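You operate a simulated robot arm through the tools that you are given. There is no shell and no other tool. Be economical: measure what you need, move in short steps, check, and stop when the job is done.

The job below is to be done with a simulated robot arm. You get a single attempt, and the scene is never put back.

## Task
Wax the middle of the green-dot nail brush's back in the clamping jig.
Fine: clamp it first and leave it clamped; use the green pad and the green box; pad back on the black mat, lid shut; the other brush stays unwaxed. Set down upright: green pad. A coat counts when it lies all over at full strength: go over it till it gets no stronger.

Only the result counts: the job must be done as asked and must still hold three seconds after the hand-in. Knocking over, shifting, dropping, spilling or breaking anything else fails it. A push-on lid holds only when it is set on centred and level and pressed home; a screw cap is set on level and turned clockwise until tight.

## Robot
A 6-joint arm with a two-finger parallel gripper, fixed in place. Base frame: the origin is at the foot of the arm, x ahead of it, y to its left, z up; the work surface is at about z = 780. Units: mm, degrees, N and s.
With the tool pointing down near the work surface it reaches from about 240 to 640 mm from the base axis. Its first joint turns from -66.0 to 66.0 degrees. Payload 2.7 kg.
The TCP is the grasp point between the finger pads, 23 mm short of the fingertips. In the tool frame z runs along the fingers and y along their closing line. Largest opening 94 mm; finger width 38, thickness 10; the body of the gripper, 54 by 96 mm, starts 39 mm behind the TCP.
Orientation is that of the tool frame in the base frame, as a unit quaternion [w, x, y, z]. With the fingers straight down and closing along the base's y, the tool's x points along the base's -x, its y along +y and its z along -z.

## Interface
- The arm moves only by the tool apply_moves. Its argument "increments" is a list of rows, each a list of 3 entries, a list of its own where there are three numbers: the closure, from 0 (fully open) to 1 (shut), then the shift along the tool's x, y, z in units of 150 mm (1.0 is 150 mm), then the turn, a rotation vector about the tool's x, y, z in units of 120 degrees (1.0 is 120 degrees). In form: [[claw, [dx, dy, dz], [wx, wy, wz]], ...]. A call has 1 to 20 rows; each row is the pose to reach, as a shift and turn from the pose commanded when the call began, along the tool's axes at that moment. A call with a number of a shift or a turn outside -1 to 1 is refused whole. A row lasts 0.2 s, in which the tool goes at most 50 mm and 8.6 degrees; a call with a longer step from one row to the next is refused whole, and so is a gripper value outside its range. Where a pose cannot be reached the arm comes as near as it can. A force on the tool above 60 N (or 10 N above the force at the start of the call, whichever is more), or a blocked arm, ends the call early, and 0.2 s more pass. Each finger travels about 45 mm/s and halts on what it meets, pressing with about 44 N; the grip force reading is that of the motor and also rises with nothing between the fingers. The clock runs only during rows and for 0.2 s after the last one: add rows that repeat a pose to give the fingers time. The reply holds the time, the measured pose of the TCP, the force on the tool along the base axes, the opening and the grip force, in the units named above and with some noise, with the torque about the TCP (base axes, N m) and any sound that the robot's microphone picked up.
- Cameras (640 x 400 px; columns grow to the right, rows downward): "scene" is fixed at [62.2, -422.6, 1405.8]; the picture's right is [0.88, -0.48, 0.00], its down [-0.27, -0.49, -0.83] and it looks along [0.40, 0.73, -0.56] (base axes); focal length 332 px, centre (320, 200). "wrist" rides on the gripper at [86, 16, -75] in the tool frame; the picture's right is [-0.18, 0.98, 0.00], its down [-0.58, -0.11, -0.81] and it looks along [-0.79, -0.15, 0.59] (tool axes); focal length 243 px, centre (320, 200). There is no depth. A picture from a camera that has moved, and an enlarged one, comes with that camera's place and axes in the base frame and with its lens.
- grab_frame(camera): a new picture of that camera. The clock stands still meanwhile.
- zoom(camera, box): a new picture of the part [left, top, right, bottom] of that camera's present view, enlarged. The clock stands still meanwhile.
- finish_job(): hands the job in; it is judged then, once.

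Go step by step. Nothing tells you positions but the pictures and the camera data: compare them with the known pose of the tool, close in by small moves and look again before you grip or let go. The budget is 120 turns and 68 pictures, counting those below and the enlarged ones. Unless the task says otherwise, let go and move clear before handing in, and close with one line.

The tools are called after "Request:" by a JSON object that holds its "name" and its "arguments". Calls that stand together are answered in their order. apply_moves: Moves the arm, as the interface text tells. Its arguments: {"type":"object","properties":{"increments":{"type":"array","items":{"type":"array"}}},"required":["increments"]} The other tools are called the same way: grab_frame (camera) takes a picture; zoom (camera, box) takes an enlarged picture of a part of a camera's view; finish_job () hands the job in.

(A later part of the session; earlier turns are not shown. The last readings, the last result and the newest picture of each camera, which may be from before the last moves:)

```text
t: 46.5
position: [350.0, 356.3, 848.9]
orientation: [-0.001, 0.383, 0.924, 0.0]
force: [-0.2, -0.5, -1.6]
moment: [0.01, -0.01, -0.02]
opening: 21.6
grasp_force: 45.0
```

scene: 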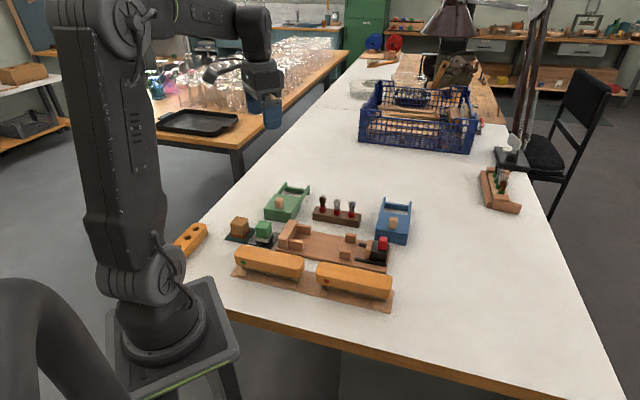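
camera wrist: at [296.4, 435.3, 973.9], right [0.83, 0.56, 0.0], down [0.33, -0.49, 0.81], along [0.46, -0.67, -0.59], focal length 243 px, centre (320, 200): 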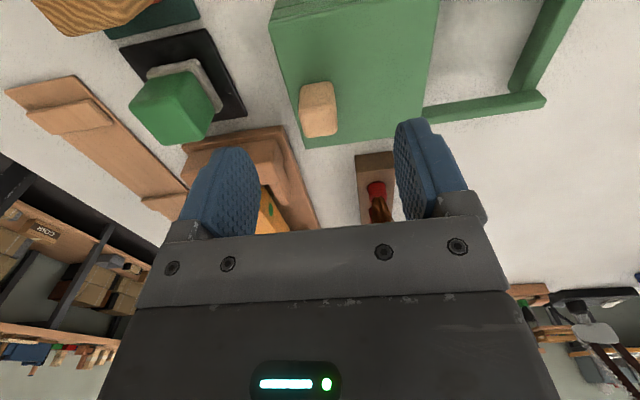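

Knob gripped. Sliding the lid open along +y_tool.

Request:
{"name": "apply_moves", "arguments": {"increments": [[1, [0, 0.03, 0], [0, 0, 0]], [1, [0, 0.06, 0], [0, 0, 0]], [1, [0, 0.1, 0], [0, 0, 0]], [1, [0, 0.14, 0], [0, 0, 0]]]}}

Request:
{"name": "apply_moves", "arguments": {"increments": [[1, [0, 0.05, 0], [0, 0, 0]], [1, [0, 0.1, 0], [0, 0, 0]], [1, [0, 0.15, 0], [0, 0, 0]], [1, [0, 0.2, 0], [0, 0, 0]], [1, [0, 0.25, 0], [0, 0, 0]], [1, [0, 0.3, 0], [0, 0, 0]], [1, [0, 0.34, 0], [0, 0, 0]], [1, [0, 0.37, 0], [0, 0, 0]], [1, [0, 0.4, 0], [0, 0, 0]], [1, [0, 0.4, 0], [0, 0, 0]]]}}

Request:
{"name": "zoom", "arguments": {"camera": "scene", "box": [220, 150, 360, 240]}}

```text
t: 47.5
position: [364.7, 373.3, 850.0]
orientation: [-0.001, 0.382, 0.924, -0.001]
force: [6.7, -7.6, -15.1]
moment: [0.26, 0.1, 0.0]
opening: 21.8
grasp_force: 44.7
```

```text
t: 49.7
position: [407.0, 415.8, 849.3]
orientation: [-0.001, 0.383, 0.924, -0.001]
force: [8.2, -8.6, -19.1]
moment: [-0.41, -0.37, 0.1]
opening: 21.6
grasp_force: 45.2
```

```text
4.44 times, centred on (290, 195) of scene
camera zoom: at [62.6, -422.5, 1405.8], right [0.88, -0.48, 0.0], down [-0.27, -0.49, -0.83], along [0.39, 0.73, -0.56], focal length 1475 px, centre (453, 222)
```

zoom: 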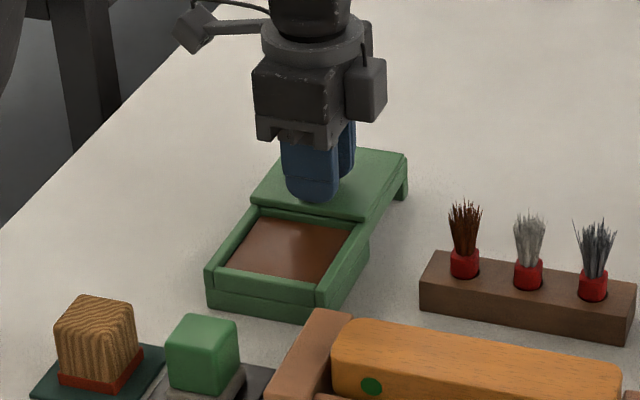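

The lid is open with brown wax exposed. I'll release it and go above the green pad.

Request:
{"name": "apply_moves", "arguments": {"increments": [[0.7, [0, 0, 0], [0, 0, 0]], [0.3, [0, 0, 0], [0, 0, 0]], [0.2, [0, 0, 0], [0, 0, 0]], [0.2, [0, 0, -0.15], [0, 0, 0]], [0.2, [0, 0, -0.4], [0, 0, 0]], [0.2, [0.02, -0.25, -0.6], [0, 0, 0]], [0.2, [0.03, -0.5, -0.6], [0, 0, 0]], [0.2, [0.04, -0.8, -0.6], [0, 0, 0]]]}}

Request:
{"name": "apply_moves", "arguments": {"increments": [[0.2, [0, -0.22, 0], [0, 0, 0]], [0.2, [0, -0.44, 0], [0, 0, 0]], [0.2, [0, -0.44, 0], [0, 0, 0]]]}}

Request:
{"name": "grab_frame", "arguments": {"camera": "wrist"}}

Request:
{"name": "zoom", "arguments": {"camera": "scene", "box": [210, 165, 330, 255]}}

```text
t: 51.5
position: [319.8, 337.4, 943.4]
orientation: [0.0, 0.382, 0.924, 0.0]
force: [-0.6, 0.4, 0.5]
moment: [0.0, -0.02, 0.0]
opening: 75.5
grasp_force: 0.1
```

```text
t: 52.3
position: [270.8, 288.9, 940.1]
orientation: [0.0, 0.383, 0.924, 0.0]
force: [0.4, -0.2, -0.1]
moment: [-0.03, -0.01, 0.02]
opening: 75.0
grasp_force: 0.1
```

```text
32 pictures are left
camera wrist: at [220.8, 361.8, 1016.0], right [0.83, 0.56, 0.0], down [0.33, -0.49, 0.81], along [0.46, -0.67, -0.59], focal length 243 px, centre (320, 200)
```

wrist: 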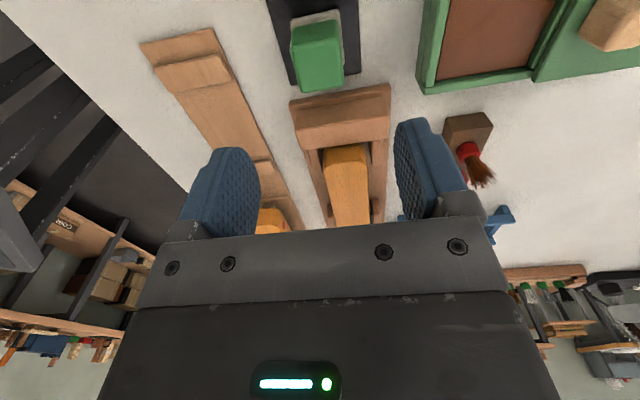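

```text
4.44 times, centred on (270, 210) of scene
camera zoom: at [62.2, -422.6, 1405.8], right [0.88, -0.48, 0.0], down [-0.27, -0.49, -0.83], along [0.4, 0.73, -0.56], focal length 1475 px, centre (542, 156)
```

zoom: 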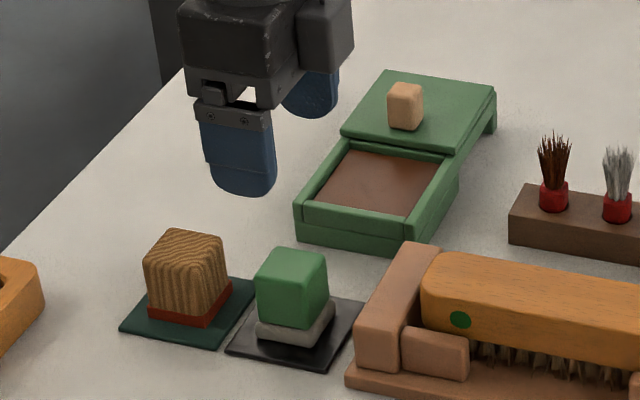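

The pad's handle is centred under the gripper, top at z≈830. I'll descend to z≈835 and grip its upper part.

Request:
{"name": "apply_moves", "arguments": {"increments": [[0.2, [0.005, 0.005, 0.18], [0, 0, 0]], [0.2, [0.005, 0.005, 0.36], [0, 0, 0]], [0.2, [0.005, 0.005, 0.52], [0, 0, 0]], [0.2, [0.005, 0.005, 0.63], [0, 0, 0]], [0.2, [0.005, 0.005, 0.7], [0, 0, 0]], [0.2, [0.005, 0.005, 0.7], [0, 0, 0]]]}}

Request:
{"name": "zoom", "arguments": {"camera": "scene", "box": [210, 165, 330, 255]}}

```text
t: 53.7
position: [273.2, 290.8, 834.6]
orientation: [0.0, 0.382, 0.924, 0.0]
force: [0.5, -0.9, -0.4]
moment: [-0.02, 0.03, 0.0]
opening: 75.2
grasp_force: 0.1
```

```text
4.44 times, centred on (270, 210) of scene
camera zoom: at [62.2, -422.6, 1405.8], right [0.88, -0.48, 0.0], down [-0.27, -0.49, -0.83], along [0.4, 0.73, -0.56], focal length 1475 px, centre (542, 156)
```

zoom: 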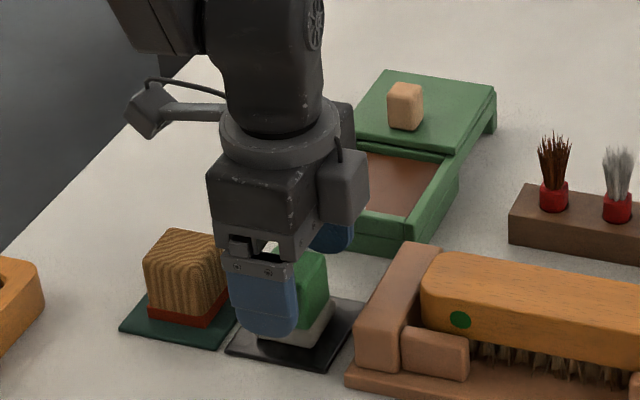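

Request:
{"name": "apply_moves", "arguments": {"increments": [[0.5, [0, 0, 0], [0, 0, 0]], [0.6, [0, 0, 0], [0, 0, 0]], [1, [0, 0, 0], [0, 0, 0]], [1, [0, 0, 0], [0, 0, 0]], [1, [0, 0, 0], [0, 0, 0]], [1, [0, 0, 0], [0, 0, 0]]]}}

Request:
{"name": "apply_moves", "arguments": {"increments": [[1, [0, 0, -0.1], [0, 0, 0]], [1, [0, 0, -0.3], [0, 0, 0]], [1, [0, 0, -0.5], [0, 0, 0]], [1, [0, 0, -0.5], [0, 0, 0]]]}}

Request:
{"name": "zoom", "arguments": {"camera": "scene", "box": [210, 165, 330, 255]}}

```text
t: 55.1
position: [272.8, 290.1, 835.5]
orientation: [0.0, 0.382, 0.924, 0.0]
force: [0.5, -0.4, -0.1]
moment: [-0.08, 0.0, 0.0]
opening: 35.1
grasp_force: 44.4
```

```text
t: 56.1
position: [275.2, 290.1, 910.4]
orientation: [0.0, 0.383, 0.924, -0.001]
force: [0.7, -0.4, 0.0]
moment: [0.04, 0.04, 0.01]
opening: 35.0
grasp_force: 43.8
```

```text
4.44 times, centred on (270, 210) of scene
camera zoom: at [62.2, -422.6, 1405.8], right [0.88, -0.48, 0.0], down [-0.27, -0.49, -0.83], along [0.4, 0.73, -0.56], focal length 1475 px, centre (542, 156)
```

zoom: 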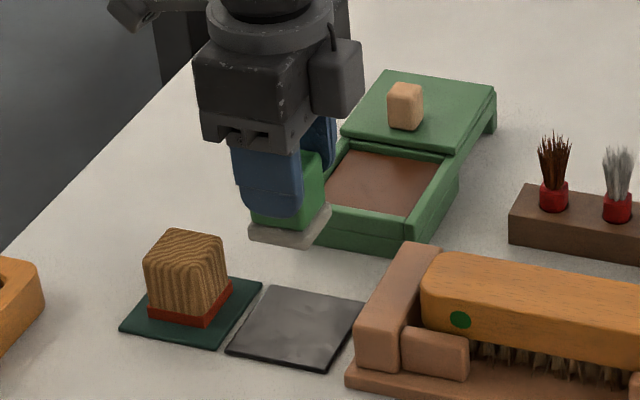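

Pad held, its felt bottom about 53 mm below the TCP. The wax centre is near (369,381), so I'll move over it.

Request:
{"name": "apply_moves", "arguments": {"increments": [[1, [-0.004, 0.22, 0], [0, 0, 0]], [1, [-0.008, 0.44, 0], [0, 0, 0]], [1, [-0.012, 0.66, 0], [0, 0, 0]], [1, [-0.015, 0.877, 0], [0, 0, 0]], [1, [-0.015, 0.877, 0.1], [0, 0, 0]], [1, [-0.015, 0.877, 0.2], [0, 0, 0]], [1, [-0.015, 0.877, 0.2], [0, 0, 0]]]}}

Request:
{"name": "zoom", "arguments": {"camera": "scene", "box": [230, 155, 330, 230]}}

```text
t: 57.7
position: [365.6, 381.4, 880.0]
orientation: [-0.001, 0.382, 0.924, 0.0]
force: [-0.2, 0.1, -0.5]
moment: [-0.03, 0.04, -0.01]
opening: 35.2
grasp_force: 44.2
```

```text
5.33 times, centred on (280, 192) of scene
camera zoom: at [62.2, -422.5, 1405.8], right [0.88, -0.48, 0.0], down [-0.27, -0.49, -0.83], along [0.4, 0.73, -0.56], focal length 1770 px, centre (533, 240)
```

zoom: 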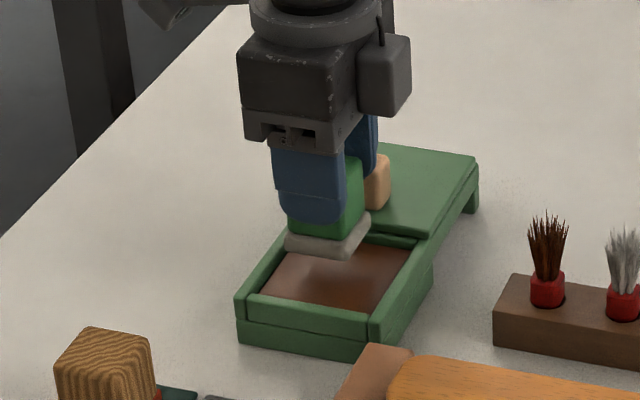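

Request:
{"name": "apply_moves", "arguments": {"increments": [[1, [0, 0, 0.03], [0, 0, 0]], [1, [0, 0, 0.06], [0, 0, 0]], [1, [0, 0, 0.09], [0, 0, 0]], [1, [0, 0, 0.105], [0, 0, 0]], [1, [0, 0, 0.12], [0, 0, 0]], [1, [0, 0, 0.12], [0, 0, 0]]]}}

Request:
{"name": "apply_moves", "arguments": {"increments": [[1, [0, 0, 0.01], [0, 0, 0]], [1, [0, 0, 0.02], [0, 0, 0]], [1, [0, 0, 0.02], [0, 0, 0]]]}}

Request:
{"name": "apply_moves", "arguments": {"increments": [[1, [0, 0, 0.01], [0, 0, 0]], [1, [0, 0, 0.02], [0, 0, 0]], [1, [0, 0, 0.02], [0, 0, 0]]]}}

```text
t: 59.1
position: [365.5, 383.5, 862.6]
orientation: [0.0, 0.383, 0.924, 0.0]
force: [0.1, 0.0, 0.1]
moment: [0.01, -0.04, -0.01]
opening: 34.8
grasp_force: 43.7
```

```text
t: 59.9
position: [365.8, 382.6, 861.1]
orientation: [-0.001, 0.383, 0.924, 0.002]
force: [-4.4, -3.2, 19.9]
moment: [-0.19, 0.33, 0.04]
opening: 34.8
grasp_force: 44.3
```

```text
t: 60.7
position: [367.1, 383.4, 859.7]
orientation: [0.001, 0.383, 0.924, 0.004]
force: [-6.0, -5.6, 39.6]
moment: [-0.17, 0.4, 0.03]
opening: 35.3
grasp_force: 44.5
```

Contact with about 40 N. I'll ease off a little, rub the pad in the wax, and look.

Request:
{"name": "apply_moves", "arguments": {"increments": [[1, [0, 0, -0.013], [0, 0, 0]], [1, [0.03, 0, -0.013], [0, 0, 0]], [1, [0.05, 0, -0.013], [0, 0, 0]], [1, [0.03, 0.02, -0.013], [0, 0, 0]], [1, [0, 0.04, -0.013], [0, 0, 0]], [1, [-0.03, 0.02, -0.013], [0, 0, 0]], [1, [-0.05, 0, -0.013], [0, 0, 0]], [1, [-0.03, -0.02, -0.013], [0, 0, 0]], [1, [0, -0.04, -0.013], [0, 0, 0]], [1, [0.03, -0.02, -0.013], [0, 0, 0]], [1, [0, 0, -0.013], [0, 0, 0]]]}}

Request:
{"name": "zoom", "arguments": {"camera": "scene", "box": [230, 155, 330, 230]}}

```text
t: 63.1
position: [365.4, 383.1, 860.2]
orientation: [-0.002, 0.382, 0.924, 0.0]
force: [-12.0, -2.7, 31.6]
moment: [-0.08, 0.42, 0.04]
opening: 34.9
grasp_force: 43.8
```

```text
5.33 times, centred on (280, 192) of scene
camera zoom: at [61.6, -423.0, 1405.7], right [0.88, -0.48, 0.0], down [-0.27, -0.49, -0.83], along [0.4, 0.73, -0.56], focal length 1770 px, centre (533, 240)
```

zoom: 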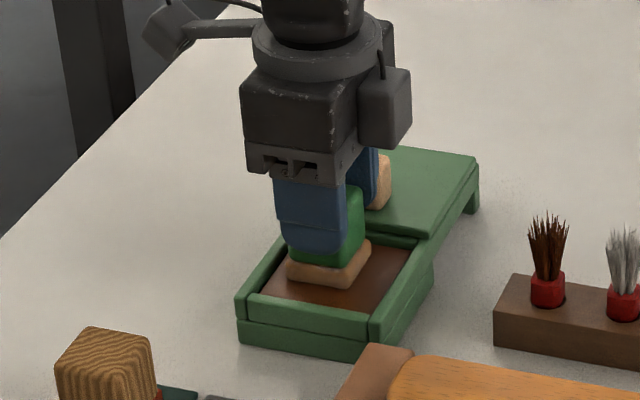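

The pad is loaded (it turned brown). I'll lift and carry it to above the brush centre, about (398,175).

Request:
{"name": "apply_moves", "arguments": {"increments": [[1, [0, 0, -0.12], [0, 0, 0]], [1, [0, 0, -0.3], [0, 0, 0]], [1, [0, 0, -0.47], [0, 0, 0]], [1, [-0.19, -0.138, -0.47], [0, 0, 0]], [1, [-0.38, -0.276, -0.47], [0, 0, 0]], [1, [-0.565, -0.413, -0.47], [0, 0, 0]]]}}

Request:
{"name": "apply_moves", "arguments": {"increments": [[1, [-0.19, -0.138, 0], [0, 0, 0]], [1, [-0.38, -0.276, 0], [0, 0, 0]], [1, [-0.565, -0.413, 0], [0, 0, 0]], [1, [-0.565, -0.413, 0.1], [0, 0, 0]], [1, [-0.565, -0.413, 0.17], [0, 0, 0]], [1, [-0.565, -0.413, 0.17], [0, 0, 0]]]}}

Request:
{"name": "zoom", "arguments": {"camera": "scene", "box": [260, 190, 420, 290]}}

```text
t: 64.5
position: [382.5, 280.2, 930.0]
orientation: [0.0, 0.382, 0.924, 0.0]
force: [0.3, 0.3, -0.5]
moment: [-0.01, 0.02, -0.01]
opening: 35.0
grasp_force: 44.2
```

```text
t: 65.9
position: [399.5, 176.3, 903.3]
orientation: [0.0, 0.382, 0.924, 0.0]
force: [1.0, -1.3, -0.1]
moment: [0.04, 0.01, -0.01]
opening: 34.9
grasp_force: 43.2
```

```text
4.00 times, centred on (340, 240) of scene
camera zoom: at [62.2, -422.6, 1405.8], right [0.88, -0.48, 0.0], down [-0.27, -0.49, -0.83], along [0.4, 0.73, -0.56], focal length 1328 px, centre (240, 40)
```

zoom: 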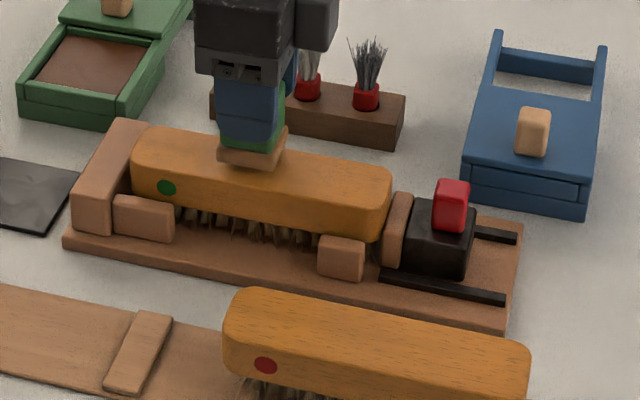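

Request:
{"name": "apply_moves", "arguments": {"increments": [[1, [-0.03, 0, 0.03], [0, 0, 0]], [1, [-0.03, 0, 0.06], [0, 0, 0]], [1, [-0.03, 0, 0.06], [0, 0, 0]]]}}

Request:
{"name": "apply_moves", "arguments": {"increments": [[1, [0, 0, 0.01], [0, 0, 0]], [1, [0, 0, 0.02], [0, 0, 0]], [1, [0, 0, 0.02], [0, 0, 0]]]}}

Request:
{"name": "apply_moves", "arguments": {"increments": [[1, [0, 0, 0.01], [0, 0, 0]], [1, [0, 0, 0.02], [0, 0, 0]], [1, [0, 0, 0.02], [0, 0, 0]]]}}

```text
t: 66.7
position: [401.6, 174.2, 894.5]
orientation: [0.0, 0.383, 0.924, 0.0]
force: [-1.1, 0.4, 0.9]
moment: [0.06, 0.01, 0.03]
opening: 35.1
grasp_force: 43.6
```

```text
t: 67.5
position: [403.1, 173.8, 893.2]
orientation: [0.002, 0.383, 0.924, 0.001]
force: [-6.7, -10.1, 46.0]
moment: [-0.28, 0.41, 0.05]
opening: 35.3
grasp_force: 44.1
```

```text
t: 68.3
position: [402.9, 174.3, 892.4]
orientation: [0.003, 0.383, 0.924, 0.004]
force: [-1.5, -6.0, 43.6]
moment: [-0.19, 0.28, 0.03]
opening: 34.9
grasp_force: 43.9
```

Contact with the brush back. I'll ease the pressure and stroke along the brush.

Request:
{"name": "apply_moves", "arguments": {"increments": [[1, [0, 0, -0.02], [0, 0, 0]], [1, [0.03, 0, -0.02], [0, 0, 0]], [1, [0.06, 0, -0.02], [0, 0, 0]], [1, [0.09, 0, -0.02], [0, 0, 0]], [1, [0.06, 0, -0.02], [0, 0, 0]], [1, [0.03, 0, -0.02], [0, 0, 0]], [1, [0, 0, -0.02], [0, 0, 0]], [1, [-0.03, 0, -0.02], [0, 0, 0]], [1, [-0.06, 0, -0.02], [0, 0, 0]], [1, [-0.09, 0, -0.02], [0, 0, 0]], [1, [-0.06, 0, -0.02], [0, 0, 0]], [1, [-0.03, 0, -0.02], [0, 0, 0]], [1, [0, 0, -0.02], [0, 0, 0]]]}}

Request:
{"name": "zoom", "arguments": {"camera": "scene", "box": [280, 200, 370, 260]}}

```text
t: 71.1
position: [403.7, 171.8, 891.0]
orientation: [0.001, 0.383, 0.924, 0.0]
force: [6.9, -6.4, 21.7]
moment: [-0.27, -0.26, 0.01]
opening: 34.7
grasp_force: 43.7
```

```text
6.67 times, centred on (325, 230) of scene
camera zoom: at [62.1, -422.8, 1405.7], right [0.88, -0.48, 0.0], down [-0.27, -0.49, -0.83], along [0.4, 0.73, -0.56], focal length 2213 px, centre (287, 0)
```

zoom: 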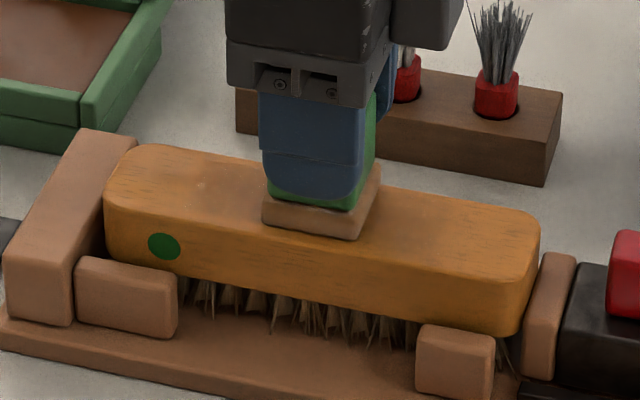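

Request:
{"name": "apply_moves", "arguments": {"increments": [[1, [0.04, 0, 0], [0, 0, 0]], [1, [0.08, 0, 0], [0, 0, 0]], [1, [0.12, 0, 0], [0, 0, 0]], [1, [0.08, 0, 0], [0, 0, 0]], [1, [0.04, 0, 0], [0, 0, 0]], [1, [0, 0, 0], [0, 0, 0]], [1, [-0.04, 0, 0], [0, 0, 0]], [1, [-0.08, 0, 0], [0, 0, 0]], [1, [-0.12, 0, 0], [0, 0, 0]], [1, [-0.08, 0, 0], [0, 0, 0]], [1, [-0.04, 0, 0], [0, 0, 0]], [1, [0, 0, 0], [0, 0, 0]]]}}

Request:
{"name": "apply_moves", "arguments": {"increments": [[1, [0, 0, -0.05], [0, 0, 0]], [1, [0, 0.1, -0.2], [0, 0, 0]], [1, [0, 0.4, -0.35], [0, 0, 0]], [1, [0, 0.4, -0.35], [0, 0, 0]]]}}

Request:
{"name": "zoom", "arguments": {"camera": "scene", "box": [280, 200, 370, 260]}}

```text
t: 73.7
position: [402.2, 173.4, 890.3]
orientation: [0.001, 0.383, 0.924, 0.001]
force: [8.0, -7.0, 24.2]
moment: [-0.4, -0.31, 0.05]
opening: 35.0
grasp_force: 44.1
```

```text
refused: row 3 steps farther than a row can; nothing moved
```

```text
6.67 times, centred on (325, 230) of scene
camera zoom: at [62.1, -422.9, 1405.7], right [0.88, -0.48, 0.0], down [-0.27, -0.49, -0.83], along [0.4, 0.73, -0.56], focal length 2213 px, centre (287, 0)
```

zoom: 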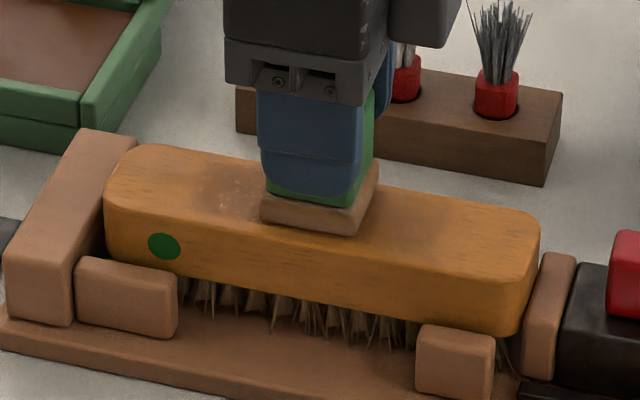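

A faint coat is appearing. I'll lift aside to see it.

Request:
{"name": "apply_moves", "arguments": {"increments": [[1, [0, 0, -0.05], [0, 0, 0]], [1, [0, 0.05, -0.2], [0, 0, 0]], [1, [0, 0.25, -0.35], [0, 0, 0]], [1, [0, 0.4, -0.4], [0, 0, 0]], [1, [0, 0.4, -0.4], [0, 0, 0]]]}}

Request:
{"name": "zoom", "arguments": {"camera": "scene", "box": [280, 200, 370, 260]}}

```text
t: 74.9
position: [444.8, 216.5, 953.2]
orientation: [-0.001, 0.382, 0.924, 0.0]
force: [0.0, 1.4, 0.0]
moment: [-0.02, 0.0, -0.02]
opening: 35.2
grasp_force: 43.9
```

```text
6.67 times, centred on (325, 230) of scene
camera zoom: at [62.2, -422.5, 1405.8], right [0.88, -0.48, 0.0], down [-0.27, -0.49, -0.83], along [0.4, 0.73, -0.56], focal length 2213 px, centre (287, 0)
```

zoom: 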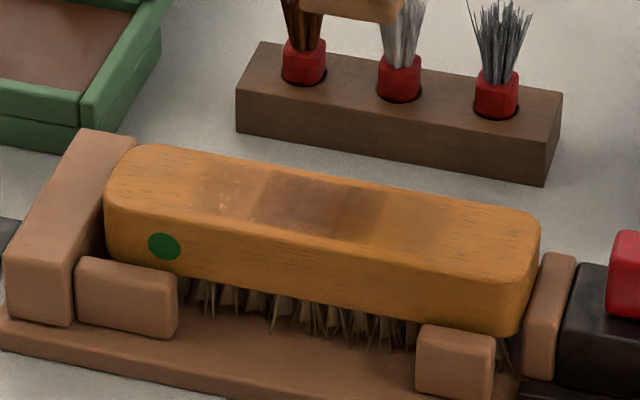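

The coat is darker in the middle and thinner at its ends. I'll return and make more passes over a wider span.

Request:
{"name": "apply_moves", "arguments": {"increments": [[1, [0, -0.2, 0], [0, 0, 0]], [1, [0, -0.4, 0], [0, 0, 0]], [1, [0, -0.4, 0.15], [0, 0, 0]], [1, [0, -0.4, 0.3], [0, 0, 0]], [1, [0, -0.4, 0.37], [0, 0, 0]], [1, [0, -0.4, 0.4], [0, 0, 0]], [1, [0, -0.4, 0.4], [0, 0, 0]]]}}

Request:
{"name": "apply_moves", "arguments": {"increments": [[1, [0.05, 0, 0], [0, 0, 0]], [1, [0.1, 0, 0], [0, 0, 0]], [1, [0.15, 0, 0], [0, 0, 0]], [1, [0.19, 0, 0], [0, 0, 0]], [1, [0.15, 0, 0], [0, 0, 0]], [1, [0.1, 0, 0], [0, 0, 0]], [1, [0.05, 0, 0], [0, 0, 0]], [1, [0, 0, 0], [0, 0, 0]], [1, [-0.05, 0, 0], [0, 0, 0]], [1, [-0.1, 0, 0], [0, 0, 0]], [1, [-0.15, 0, 0], [0, 0, 0]], [1, [-0.19, 0, 0], [0, 0, 0]], [1, [-0.15, 0, 0], [0, 0, 0]], [1, [-0.1, 0, 0], [0, 0, 0]], [1, [-0.05, 0, 0], [0, 0, 0]], [1, [0, 0, 0], [0, 0, 0]]]}}

Request:
{"name": "apply_moves", "arguments": {"increments": [[1, [0.05, 0, 0], [0, 0, 0]], [1, [0.1, 0, 0], [0, 0, 0]], [1, [0.15, 0, 0], [0, 0, 0]], [1, [0.19, 0, 0], [0, 0, 0]], [1, [0.15, 0, 0], [0, 0, 0]], [1, [0.1, 0, 0], [0, 0, 0]], [1, [0.05, 0, 0], [0, 0, 0]], [1, [0, 0, 0], [0, 0, 0]], [1, [-0.05, 0, 0], [0, 0, 0]], [1, [-0.1, 0, 0], [0, 0, 0]], [1, [-0.15, 0, 0], [0, 0, 0]], [1, [-0.19, 0, 0], [0, 0, 0]], [1, [-0.15, 0, 0], [0, 0, 0]], [1, [-0.1, 0, 0], [0, 0, 0]], [1, [-0.05, 0, 0], [0, 0, 0]], [1, [0, 0, 0], [0, 0, 0]]]}}

```text
t: 76.5
position: [400.1, 172.7, 892.0]
orientation: [0.0, 0.383, 0.924, 0.0]
force: [-1.3, -1.9, 8.8]
moment: [-0.12, 0.12, 0.0]
opening: 35.3
grasp_force: 44.3
```

```text
t: 79.9
position: [401.5, 173.1, 890.7]
orientation: [0.0, 0.383, 0.924, -0.001]
force: [2.4, -1.9, 3.6]
moment: [-0.08, -0.08, 0.02]
opening: 35.0
grasp_force: 44.0
```

```text
t: 83.3
position: [401.5, 172.7, 892.0]
orientation: [-0.001, 0.382, 0.924, 0.0]
force: [4.8, -3.8, 13.9]
moment: [-0.28, -0.23, 0.01]
opening: 35.1
grasp_force: 44.5
```

Request:
{"name": "apply_moves", "arguments": {"increments": [[1, [0, 0, -0.05], [0, 0, 0]], [1, [0, 0.05, -0.2], [0, 0, 0]], [1, [0, 0.25, -0.35], [0, 0, 0]], [1, [0, 0.4, -0.4], [0, 0, 0]], [1, [0, 0.4, -0.4], [0, 0, 0]]]}}

Request:
{"name": "zoom", "arguments": {"camera": "scene", "box": [280, 185, 370, 245]}}

```text
t: 84.5
position: [445.6, 215.1, 952.1]
orientation: [0.0, 0.382, 0.924, 0.0]
force: [-1.0, 0.4, -0.2]
moment: [0.03, -0.01, -0.02]
opening: 34.9
grasp_force: 43.7
```

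```text
6.67 times, centred on (325, 215) of scene
camera zoom: at [62.2, -422.5, 1405.8], right [0.88, -0.48, 0.0], down [-0.27, -0.49, -0.83], along [0.4, 0.73, -0.56], focal length 2213 px, centre (287, 100)
```

zoom: 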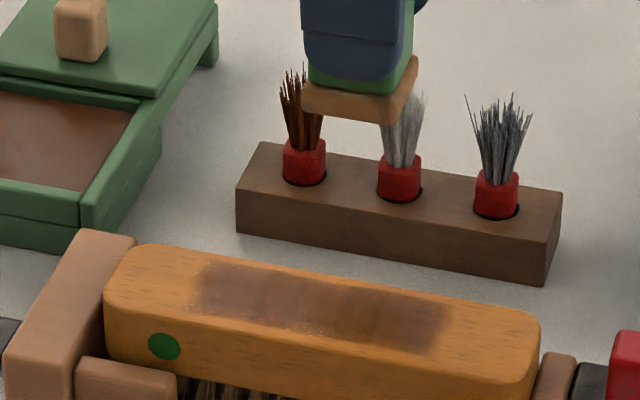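

The coat is more even now. I'll reload the pad and go over it again.

Request:
{"name": "apply_moves", "arguments": {"increments": [[1, [0.19, 0.07, 0], [0, 0, 0]], [1, [0.38, 0.14, 0], [0, 0, 0]], [1, [0.58, 0.207, 0], [0, 0, 0]], [1, [0.77, 0.276, 0], [0, 0, 0]], [1, [0.97, 0.345, 0], [0, 0, 0]], [1, [0.97, 0.345, 0], [0, 0, 0]]]}}

```text
t: 85.9
position: [381.0, 355.8, 949.5]
orientation: [0.0, 0.383, 0.924, 0.0]
force: [-0.5, 0.2, -1.1]
moment: [-0.02, 0.01, 0.01]
opening: 35.1
grasp_force: 44.7
```

Request:
{"name": "apply_moves", "arguments": {"increments": [[1, [0.194, 0.057, 0], [0, 0, 0]], [1, [0.194, 0.057, 0.2], [0, 0, 0]], [1, [0.194, 0.057, 0.4], [0, 0, 0]], [1, [0.194, 0.057, 0.53], [0, 0, 0]], [1, [0.194, 0.057, 0.58], [0, 0, 0]], [1, [0.194, 0.057, 0.59], [0, 0, 0]], [1, [0.194, 0.057, 0.6], [0, 0, 0]], [1, [0.194, 0.057, 0.6], [0, 0, 0]]]}}

```text
t: 87.7
position: [364.1, 381.9, 860.5]
orientation: [-0.001, 0.382, 0.924, -0.001]
force: [-0.3, 0.4, -1.1]
moment: [0.03, 0.0, -0.02]
opening: 35.1
grasp_force: 44.5
```

Request:
{"name": "apply_moves", "arguments": {"increments": [[1, [0, 0, 0.01], [0, 0, 0]], [1, [0, 0, 0.02], [0, 0, 0]], [1, [0, 0, 0.025], [0, 0, 0]], [1, [0, 0, 0.025], [0, 0, 0]]]}}

```text
t: 88.7
position: [363.2, 380.6, 858.9]
orientation: [0.0, 0.383, 0.924, 0.0]
force: [-0.5, 0.2, -0.9]
moment: [-0.03, 0.0, -0.02]
opening: 35.1
grasp_force: 44.2
```

Request:
{"name": "apply_moves", "arguments": {"increments": [[1, [0, 0, 0.01], [0, 0, 0]], [1, [0, 0, 0.015], [0, 0, 0]], [1, [0, 0, 0.015], [0, 0, 0]]]}}

Request:
{"name": "apply_moves", "arguments": {"increments": [[1, [0, 0, 0.007], [0, 0, 0]], [1, [0, 0, 0.014], [0, 0, 0]], [1, [0, 0, 0.014], [0, 0, 0]]]}}

```text
t: 89.5
position: [363.9, 379.8, 855.2]
orientation: [0.001, 0.383, 0.924, 0.0]
force: [-4.3, 1.1, 13.0]
moment: [-0.05, 0.19, -0.06]
opening: 35.1
grasp_force: 43.9
```

```text
t: 90.3
position: [364.5, 381.2, 856.5]
orientation: [0.001, 0.383, 0.924, 0.003]
force: [-6.4, -3.2, 37.3]
moment: [-0.21, 0.4, 0.03]
opening: 34.7
grasp_force: 44.4
```

Request:
{"name": "apply_moves", "arguments": {"increments": [[1, [0, 0, -0.008], [0, 0, 0]], [1, [0.03, 0, -0.008], [0, 0, 0]], [1, [0.05, 0, -0.008], [0, 0, 0]], [1, [0.03, 0.02, -0.008], [0, 0, 0]], [1, [0, 0.04, -0.008], [0, 0, 0]], [1, [-0.03, 0.02, -0.008], [0, 0, 0]], [1, [-0.05, 0, -0.008], [0, 0, 0]], [1, [-0.03, -0.02, -0.008], [0, 0, 0]], [1, [0, -0.04, -0.008], [0, 0, 0]], [1, [0.03, -0.02, -0.008], [0, 0, 0]], [1, [0, 0, -0.008], [0, 0, 0]]]}}

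Request:
{"name": "apply_moves", "arguments": {"increments": [[1, [0, 0, -0.12], [0, 0, 0]], [1, [0, 0, -0.3], [0, 0, 0]], [1, [0, 0, -0.47], [0, 0, 0]], [1, [-0.19, -0.138, -0.47], [0, 0, 0]], [1, [-0.38, -0.276, -0.47], [0, 0, 0]], [1, [-0.565, -0.413, -0.47], [0, 0, 0]]]}}

Request:
{"name": "apply_moves", "arguments": {"increments": [[1, [-0.19, -0.138, 0], [0, 0, 0]], [1, [-0.38, -0.276, 0], [0, 0, 0]], [1, [-0.6, -0.42, 0], [0, 0, 0]], [1, [-0.6, -0.42, 0.1], [0, 0, 0]], [1, [-0.6, -0.42, 0.17], [0, 0, 0]], [1, [-0.6, -0.42, 0.17], [0, 0, 0]]]}}

```text
t: 92.7
position: [361.4, 381.9, 855.1]
orientation: [-0.001, 0.381, 0.924, 0.001]
force: [-13.2, -4.7, 36.0]
moment: [-0.18, 0.43, -0.01]
opening: 34.9
grasp_force: 43.9
```

```text
t: 94.1
position: [380.6, 276.8, 925.1]
orientation: [0.0, 0.382, 0.924, -0.001]
force: [0.2, 0.4, -0.3]
moment: [0.02, 0.03, -0.03]
opening: 35.1
grasp_force: 44.4
```

```text
t: 95.5
position: [396.4, 169.7, 897.9]
orientation: [-0.001, 0.383, 0.924, 0.0]
force: [-0.3, -0.1, -1.1]
moment: [0.02, 0.02, -0.01]
opening: 35.0
grasp_force: 43.8
```

Request:
{"name": "apply_moves", "arguments": {"increments": [[1, [0, 0.04, 0.02], [0, 0, 0]], [1, [0, 0.04, 0.04], [0, 0, 0]], [1, [0, 0.04, 0.05], [0, 0, 0]], [1, [0, 0.04, 0.05], [0, 0, 0]]]}}

Request:
{"name": "apply_moves", "arguments": {"increments": [[1, [0, 0, 0.008], [0, 0, 0]], [1, [0, 0, 0.016], [0, 0, 0]], [1, [0, 0, 0.016], [0, 0, 0]]]}}

```text
t: 96.5
position: [404.6, 173.6, 891.2]
orientation: [0.0, 0.383, 0.924, 0.0]
force: [-0.5, 0.5, 1.4]
moment: [-0.01, -0.01, 0.0]
opening: 34.9
grasp_force: 44.1
```

```text
t: 97.3
position: [403.7, 173.7, 890.2]
orientation: [0.002, 0.382, 0.924, 0.002]
force: [-6.3, 0.7, 35.2]
moment: [-0.01, 0.49, -0.01]
opening: 35.2
grasp_force: 43.7
```

Contact at ~35 N; easing 1 mm and stroking.

Request:
{"name": "apply_moves", "arguments": {"increments": [[1, [0.0, 0, -0.006], [0, 0, 0]], [1, [0.05, 0, -0.006], [0, 0, 0]], [1, [0.1, 0, -0.006], [0, 0, 0]], [1, [0.15, 0, -0.006], [0, 0, 0]], [1, [0.19, 0, -0.006], [0, 0, 0]], [1, [0.15, 0, -0.006], [0, 0, 0]], [1, [0.1, 0, -0.006], [0, 0, 0]], [1, [0.05, 0, -0.006], [0, 0, 0]], [1, [0, 0, -0.006], [0, 0, 0]], [1, [-0.05, 0, -0.006], [0, 0, 0]], [1, [-0.1, 0, -0.006], [0, 0, 0]], [1, [-0.15, 0, -0.006], [0, 0, 0]], [1, [-0.19, 0, -0.006], [0, 0, 0]], [1, [-0.15, 0, -0.006], [0, 0, 0]], [1, [-0.1, 0, -0.006], [0, 0, 0]], [1, [-0.05, 0, -0.006], [0, 0, 0]], [1, [0, 0, -0.006], [0, 0, 0]]]}}

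Request:
{"name": "apply_moves", "arguments": {"increments": [[1, [0.05, 0.01, 0], [0, 0, 0]], [1, [0.1, 0.01, 0], [0, 0, 0]], [1, [0.15, 0.01, 0], [0, 0, 0]], [1, [0.19, 0.01, 0], [0, 0, 0]], [1, [0.15, 0.01, 0], [0, 0, 0]], [1, [0.1, 0.01, 0], [0, 0, 0]], [1, [0.05, 0.01, 0], [0, 0, 0]], [1, [0, 0.01, 0], [0, 0, 0]], [1, [-0.05, 0.01, 0], [0, 0, 0]], [1, [-0.1, 0.01, 0], [0, 0, 0]], [1, [-0.15, 0.01, 0], [0, 0, 0]], [1, [-0.19, 0.01, 0], [0, 0, 0]], [1, [-0.15, 0.01, 0], [0, 0, 0]], [1, [-0.1, 0.01, 0], [0, 0, 0]], [1, [-0.05, 0, 0], [0, 0, 0]], [1, [0, 0, 0], [0, 0, 0]]]}}

Request:
{"name": "apply_moves", "arguments": {"increments": [[1, [0.05, -0.01, 0], [0, 0, 0]], [1, [0.1, -0.01, 0], [0, 0, 0]], [1, [0.15, -0.01, 0], [0, 0, 0]], [1, [0.19, -0.01, 0], [0, 0, 0]], [1, [0.15, -0.01, 0], [0, 0, 0]], [1, [0.1, -0.01, 0], [0, 0, 0]], [1, [0.05, -0.01, 0], [0, 0, 0]], [1, [0, -0.01, 0], [0, 0, 0]], [1, [-0.05, -0.01, 0], [0, 0, 0]], [1, [-0.1, -0.01, 0], [0, 0, 0]], [1, [-0.15, -0.01, 0], [0, 0, 0]], [1, [-0.19, -0.01, 0], [0, 0, 0]], [1, [-0.15, -0.01, 0], [0, 0, 0]], [1, [-0.1, -0.01, 0], [0, 0, 0]], [1, [-0.05, 0, 0], [0, 0, 0]], [1, [0, 0, 0], [0, 0, 0]]]}}

Request:
{"name": "apply_moves", "arguments": {"increments": [[1, [0, 0, -0.05], [0, 0, 0]], [1, [0, 0.05, -0.2], [0, 0, 0]], [1, [0, 0.25, -0.35], [0, 0, 0]], [1, [0, 0.4, -0.4], [0, 0, 0]], [1, [0, 0.4, -0.4], [0, 0, 0]]]}}

Request:
{"name": "zoom", "arguments": {"camera": "scene", "box": [280, 185, 370, 245]}}

```text
t: 100.9
position: [403.4, 174.1, 890.6]
orientation: [0.001, 0.383, 0.924, -0.001]
force: [5.2, -5.6, 17.3]
moment: [-0.29, -0.23, 0.03]
opening: 35.1
grasp_force: 43.8
```

```text
t: 104.3
position: [402.4, 173.3, 891.0]
orientation: [0.001, 0.382, 0.924, 0.002]
force: [8.3, -8.9, 27.5]
moment: [-0.43, -0.24, 0.05]
opening: 35.1
grasp_force: 44.0
```

```text
t: 107.7
position: [403.7, 173.3, 890.8]
orientation: [0.0, 0.383, 0.924, 0.0]
force: [1.7, -2.9, 7.3]
moment: [-0.16, -0.08, 0.03]
opening: 34.9
grasp_force: 44.1
```

```text
t: 108.9
position: [444.4, 214.8, 950.3]
orientation: [0.0, 0.382, 0.924, -0.001]
force: [-0.2, -0.1, -0.6]
moment: [0.01, 0.02, -0.02]
opening: 34.9
grasp_force: 43.9
```

```text
6.67 times, centred on (325, 215) of scene
camera zoom: at [62.2, -422.5, 1405.8], right [0.88, -0.48, 0.0], down [-0.27, -0.49, -0.83], along [0.4, 0.73, -0.56], focal length 2213 px, centre (287, 100)
```

zoom: 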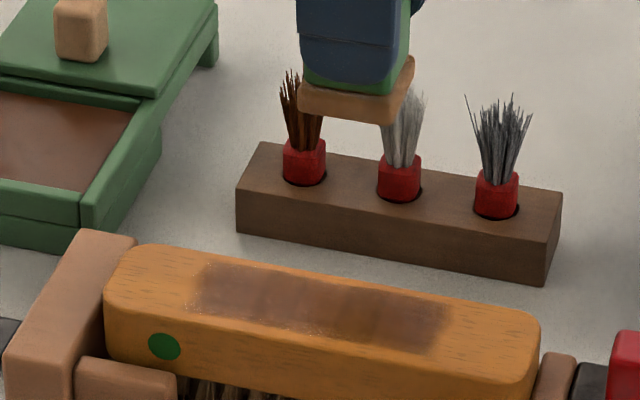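

Request:
{"name": "zoom", "arguments": {"camera": "wrist", "box": [100, 0, 340, 150]}}

```text
2.67 times, centred on (220, 75) of wrist
camera zoom: at [393.1, 288.5, 1026.7], right [0.82, 0.57, 0.0], down [0.33, -0.49, 0.81], along [0.46, -0.67, -0.59], focal length 647 px, centre (587, 533)
```

zoom: 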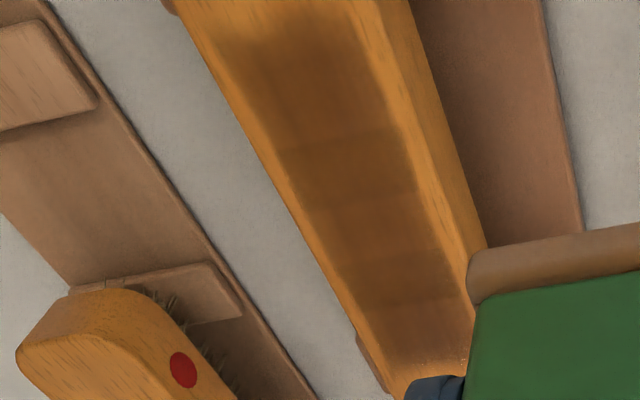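

The coat shows faint bands, so I want a steeper view of it.

Request:
{"name": "apply_moves", "arguments": {"increments": [[1, [-0.1, -0.15, -0.1], [0, 0.05, 0]], [1, [-0.19, -0.3, -0.2], [0, 0.1, 0]], [1, [-0.29, -0.5, -0.2], [0, 0.15, 0]], [1, [-0.29, -0.5, -0.2], [0, 0.2, 0]], [1, [-0.29, -0.5, -0.2], [0, 0.2, 0]]]}}

Request:
{"name": "zoom", "arguments": {"camera": "wrist", "box": [180, 0, 460, 175]}}

```text
t: 110.1
position: [423.6, 133.4, 981.2]
orientation: [-0.192, 0.375, 0.903, 0.08]
force: [0.9, -0.9, 0.5]
moment: [0.0, 0.02, 0.04]
opening: 34.9
grasp_force: 43.8
```

```text
2.29 times, centred on (320, 88) of wrist
camera zoom: at [401.1, 179.0, 1085.1], right [0.81, 0.58, -0.08], down [0.53, -0.68, 0.5], along [0.24, -0.45, -0.86], focal length 555 px, centre (320, 457)
```

zoom: 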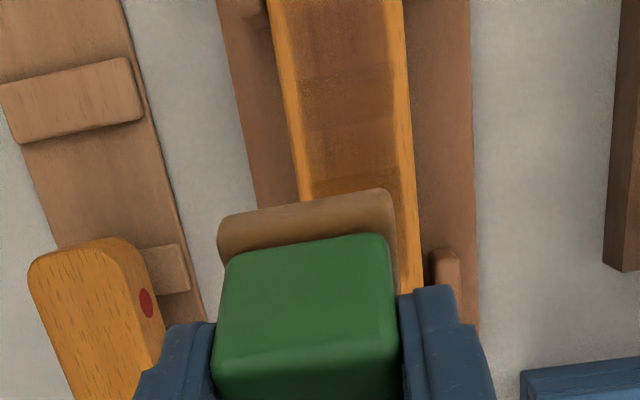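

Bands differ slightly, so it needs more passes. I'll level, reload the pad, and repeat.

Request:
{"name": "apply_moves", "arguments": {"increments": [[1, [0, 0, 0], [0, -0.065, 0]], [1, [0, 0, 0], [0, -0.13, 0]], [1, [0, 0, 0], [0, -0.2, 0]], [1, [0, 0, 0], [0, -0.2, 0]]]}}

```text
t: 111.1
position: [424.0, 133.7, 980.4]
orientation: [0.0, 0.382, 0.924, -0.001]
force: [-0.1, 0.2, -0.6]
moment: [-0.01, -0.06, 0.01]
opening: 35.2
grasp_force: 44.0
```

Request:
{"name": "apply_moves", "arguments": {"increments": [[1, [0.24, 0.15, 0], [0, 0, 0]], [1, [0.48, 0.3, 0], [0, 0, 0]], [1, [0.722, 0.449, 0], [0, 0, 0]]]}}

Request:
{"name": "apply_moves", "arguments": {"increments": [[1, [0.24, 0.15, 0], [0, 0, 0]], [1, [0.48, 0.3, 0], [0, 0, 0]], [1, [0.722, 0.449, 0], [0, 0, 0]], [1, [0.722, 0.449, 0.25], [0, 0, 0]], [1, [0.722, 0.449, 0.5], [0, 0, 0]], [1, [0.722, 0.449, 0.7], [0, 0, 0]], [1, [0.722, 0.449, 0.78], [0, 0, 0]], [1, [0.722, 0.449, 0.78], [0, 0, 0]]]}}

Request:
{"name": "apply_moves", "arguments": {"increments": [[1, [0, 0, 0.01], [0, 0, 0]], [1, [0, 0, 0.02], [0, 0, 0]], [1, [0, 0, 0.03], [0, 0, 0]], [1, [0, 0, 0.03], [0, 0, 0]]]}}

```text
t: 111.9
position: [394.5, 257.5, 981.6]
orientation: [0.0, 0.382, 0.924, -0.001]
force: [-0.7, -0.7, -0.7]
moment: [0.02, 0.01, 0.04]
opening: 35.0
grasp_force: 43.5
```

```text
t: 113.7
position: [365.9, 381.9, 861.2]
orientation: [0.0, 0.383, 0.924, 0.001]
force: [-0.3, 0.6, -0.3]
moment: [0.02, -0.01, -0.01]
opening: 34.9
grasp_force: 44.5
```

```text
t: 114.7
position: [365.3, 380.3, 858.0]
orientation: [0.0, 0.383, 0.924, -0.001]
force: [-0.4, 0.7, 0.0]
moment: [0.0, 0.01, -0.03]
opening: 35.1
grasp_force: 44.4
```

Request:
{"name": "apply_moves", "arguments": {"increments": [[1, [0, 0, 0.008], [0, 0, 0]], [1, [0, 0, 0.013], [0, 0, 0]], [1, [0, 0, 0.013], [0, 0, 0]]]}}

Request:
{"name": "apply_moves", "arguments": {"increments": [[1, [0, 0, 0.008], [0, 0, 0]], [1, [0, 0, 0.01], [0, 0, 0]], [1, [0, 0, 0.01], [0, 0, 0]]]}}

```text
t: 115.5
position: [365.2, 379.5, 857.7]
orientation: [-0.001, 0.383, 0.924, -0.001]
force: [-1.0, 0.4, -0.1]
moment: [0.02, -0.01, -0.01]
opening: 35.0
grasp_force: 43.7
```

```text
t: 116.3
position: [364.1, 380.3, 854.7]
orientation: [0.0, 0.383, 0.924, 0.0]
force: [0.9, 0.4, 0.6]
moment: [0.01, -0.01, 0.01]
opening: 35.1
grasp_force: 43.8
```

Request:
{"name": "apply_moves", "arguments": {"increments": [[1, [0, 0, 0.008], [0, 0, 0]], [1, [0, 0, 0.013], [0, 0, 0]], [1, [0, 0, 0.013], [0, 0, 0]]]}}

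Request:
{"name": "apply_moves", "arguments": {"increments": [[1, [0, 0, 0.005], [0, 0, 0]], [1, [0, 0, 0.01], [0, 0, 0]], [1, [0, 0, 0.01], [0, 0, 0]]]}}

```text
t: 117.1
position: [365.4, 380.9, 855.7]
orientation: [0.0, 0.383, 0.924, 0.001]
force: [-3.1, -6.3, 16.9]
moment: [-0.25, 0.18, 0.03]
opening: 35.2
grasp_force: 43.6
```

```text
t: 117.9
position: [365.6, 381.1, 855.9]
orientation: [0.0, 0.384, 0.924, 0.002]
force: [-3.6, -12.1, 36.1]
moment: [-0.45, 0.25, 0.05]
opening: 35.2
grasp_force: 44.0
```

Request:
{"name": "apply_moves", "arguments": {"increments": [[1, [0.03, 0, -0.008], [0, 0, 0]], [1, [0.05, 0, -0.008], [0, 0, 0]], [1, [0.03, 0.02, -0.008], [0, 0, 0]], [1, [0, 0.04, -0.008], [0, 0, 0]], [1, [-0.03, 0.02, -0.008], [0, 0, 0]], [1, [-0.05, 0, -0.008], [0, 0, 0]], [1, [-0.03, -0.02, -0.008], [0, 0, 0]], [1, [0, -0.04, -0.008], [0, 0, 0]], [1, [0.03, -0.02, -0.008], [0, 0, 0]], [1, [0, 0, -0.008], [0, 0, 0]], [1, [0, 0, -0.12], [0, 0, 0]], [1, [0, 0, -0.3], [0, 0, 0]], [1, [0, 0, -0.47], [0, 0, 0]], [1, [-0.19, -0.134, -0.47], [0, 0, 0]], [1, [-0.38, -0.268, -0.47], [0, 0, 0]], [1, [-0.578, -0.402, -0.47], [0, 0, 0]]]}}

Request:
{"name": "apply_moves", "arguments": {"increments": [[1, [-0.19, -0.134, 0], [0, 0, 0]], [1, [-0.38, -0.268, 0], [0, 0, 0]], [1, [-0.578, -0.402, 0], [0, 0, 0]], [1, [-0.578, -0.402, 0.1], [0, 0, 0]], [1, [-0.578, -0.402, 0.2], [0, 0, 0]], [1, [-0.578, -0.402, 0.2], [0, 0, 0]]]}}

```text
t: 121.3
position: [385.5, 275.2, 923.7]
orientation: [0.0, 0.383, 0.924, 0.0]
force: [-0.3, -0.8, -0.6]
moment: [0.01, 0.01, -0.05]
opening: 35.0
grasp_force: 44.1
```

```text
t: 122.7
position: [404.8, 173.2, 891.6]
orientation: [0.0, 0.382, 0.924, 0.0]
force: [0.2, -0.5, -0.1]
moment: [-0.02, 0.01, -0.02]
opening: 35.0
grasp_force: 43.8
```

Request:
{"name": "apply_moves", "arguments": {"increments": [[1, [0, 0, 0.008], [0, 0, 0]], [1, [0, 0, 0.016], [0, 0, 0]], [1, [0, 0, 0.016], [0, 0, 0]]]}}

Request:
{"name": "apply_moves", "arguments": {"increments": [[1, [0, 0, 0.005], [0, 0, 0]], [1, [0, 0, 0.01], [0, 0, 0]], [1, [0, 0, 0.01], [0, 0, 0]]]}}

```text
t: 123.5
position: [405.2, 173.0, 889.8]
orientation: [-0.001, 0.383, 0.924, 0.002]
force: [0.0, 1.9, 10.0]
moment: [0.1, 0.12, -0.01]
opening: 35.0
grasp_force: 43.8
```

```text
t: 124.3
position: [404.1, 173.4, 890.3]
orientation: [0.003, 0.382, 0.924, 0.002]
force: [1.9, 1.8, 34.0]
moment: [0.02, 0.24, 0.02]
opening: 35.2
grasp_force: 43.9
```

Request:
{"name": "apply_moves", "arguments": {"increments": [[1, [0.038, 0, -0.004], [0, 0, 0]], [1, [0.076, 0, -0.004], [0, 0, 0]], [1, [0.114, 0, -0.004], [0, 0, 0]], [1, [0.152, 0, -0.004], [0, 0, 0]], [1, [0.19, 0, -0.004], [0, 0, 0]], [1, [0.152, 0, -0.004], [0, 0, 0]], [1, [0.114, 0, -0.004], [0, 0, 0]], [1, [0.076, 0, -0.004], [0, 0, 0]], [1, [0.038, 0, -0.004], [0, 0, 0]], [1, [0, 0, -0.004], [0, 0, 0]], [1, [-0.038, 0, -0.004], [0, 0, 0]], [1, [-0.076, 0, -0.004], [0, 0, 0]], [1, [-0.114, 0, -0.004], [0, 0, 0]], [1, [-0.152, 0, -0.004], [0, 0, 0]], [1, [-0.19, 0, -0.004], [0, 0, 0]], [1, [-0.152, 0, -0.004], [0, 0, 0]], [1, [-0.114, 0, -0.004], [0, 0, 0]], [1, [-0.076, 0, -0.004], [0, 0, 0]], [1, [-0.038, 0, -0.004], [0, 0, 0]], [1, [0, 0, -0.004], [0, 0, 0]]]}}

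Request:
{"name": "apply_moves", "arguments": {"increments": [[1, [0.038, 0, 0], [0, 0, 0]], [1, [0.076, 0, 0], [0, 0, 0]], [1, [0.114, 0, 0], [0, 0, 0]], [1, [0.152, 0, 0], [0, 0, 0]], [1, [0.19, 0, 0], [0, 0, 0]], [1, [0.152, 0, 0], [0, 0, 0]], [1, [0.114, 0, 0], [0, 0, 0]], [1, [0.076, 0, 0], [0, 0, 0]], [1, [0.038, 0, 0], [0, 0, 0]], [1, [0, 0, 0], [0, 0, 0]], [1, [-0.038, 0, 0], [0, 0, 0]], [1, [-0.076, 0, 0], [0, 0, 0]], [1, [-0.114, 0, 0], [0, 0, 0]], [1, [-0.152, 0, 0], [0, 0, 0]], [1, [-0.19, 0, 0], [0, 0, 0]], [1, [-0.152, 0, 0], [0, 0, 0]], [1, [-0.114, 0, 0], [0, 0, 0]], [1, [-0.076, 0, 0], [0, 0, 0]], [1, [-0.038, 0, 0], [0, 0, 0]], [1, [0, 0, 0], [0, 0, 0]]]}}

Request:
{"name": "apply_moves", "arguments": {"increments": [[1, [0.038, 0.013, 0], [0, 0, 0]], [1, [0.076, 0.013, 0], [0, 0, 0]], [1, [0.114, 0.013, 0], [0, 0, 0]], [1, [0.152, 0.013, 0], [0, 0, 0]], [1, [0.19, 0.013, 0], [0, 0, 0]], [1, [0.152, -0.013, 0], [0, 0, 0]], [1, [0.114, -0.013, 0], [0, 0, 0]], [1, [0.076, -0.013, 0], [0, 0, 0]], [1, [0.038, -0.013, 0], [0, 0, 0]], [1, [0, -0.013, 0], [0, 0, 0]], [1, [-0.038, -0.013, 0], [0, 0, 0]], [1, [-0.076, -0.013, 0], [0, 0, 0]], [1, [-0.114, -0.013, 0], [0, 0, 0]], [1, [-0.152, -0.013, 0], [0, 0, 0]], [1, [-0.19, -0.013, 0], [0, 0, 0]], [1, [-0.152, 0.013, 0], [0, 0, 0]], [1, [-0.114, 0.013, 0], [0, 0, 0]], [1, [-0.076, 0.013, 0], [0, 0, 0]], [1, [-0.038, 0.013, 0], [0, 0, 0]], [1, [0, 0, 0], [0, 0, 0]]]}}

Request:
{"name": "apply_moves", "arguments": {"increments": [[1, [0, 0, -0.05], [0, 0, 0]], [1, [0, 0.05, -0.2], [0, 0, 0]], [1, [0, 0.25, -0.35], [0, 0, 0]], [1, [0, 0.4, -0.4], [0, 0, 0]], [1, [0, 0.4, -0.4], [0, 0, 0]]]}}

Request:
{"name": "zoom", "arguments": {"camera": "scene", "box": [280, 185, 370, 245]}}

```text
t: 128.5
position: [402.2, 172.3, 890.0]
orientation: [-0.001, 0.383, 0.924, -0.001]
force: [0.5, -0.7, -0.1]
moment: [-0.06, -0.05, -0.02]
opening: 34.8
grasp_force: 43.9
```

```text
t: 132.7
position: [404.1, 173.7, 889.0]
orientation: [0.002, 0.383, 0.924, 0.002]
force: [7.6, -8.0, 28.8]
moment: [-0.35, -0.18, 0.02]
opening: 35.1
grasp_force: 44.5
```

```text
t: 136.9
position: [403.4, 173.5, 888.8]
orientation: [0.0, 0.383, 0.924, 0.0]
force: [3.3, -1.1, 7.9]
moment: [-0.02, -0.17, 0.0]
opening: 35.0
grasp_force: 43.9
```

```text
t: 138.1
position: [445.2, 215.7, 950.0]
orientation: [0.0, 0.383, 0.924, 0.001]
force: [0.1, -0.4, -0.5]
moment: [-0.01, 0.0, 0.02]
opening: 34.7
grasp_force: 44.3
```

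```text
6.67 times, centred on (325, 215) of scene
camera zoom: at [62.2, -422.5, 1405.8], right [0.88, -0.48, 0.0], down [-0.27, -0.49, -0.83], along [0.4, 0.73, -0.56], focal length 2213 px, centre (287, 100)
```

zoom: 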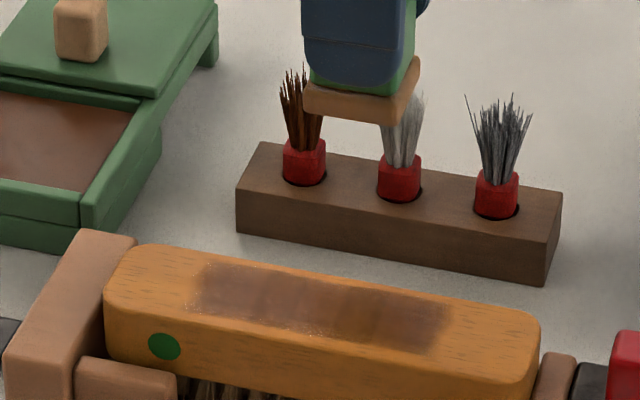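

Request:
{"name": "zoom", "arguments": {"camera": "wrist", "box": [100, 0, 340, 150]}}

```text
2.67 times, centred on (220, 75) of wrist
camera zoom: at [395.4, 288.7, 1024.7], right [0.82, 0.57, 0.0], down [0.34, -0.49, 0.81], along [0.46, -0.67, -0.59], focal length 647 px, centre (587, 533)
```

zoom: 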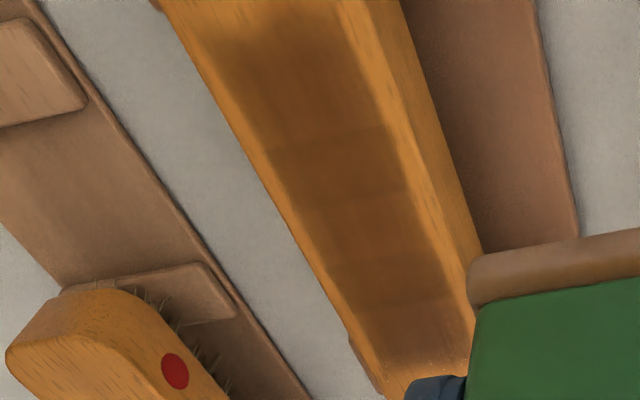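

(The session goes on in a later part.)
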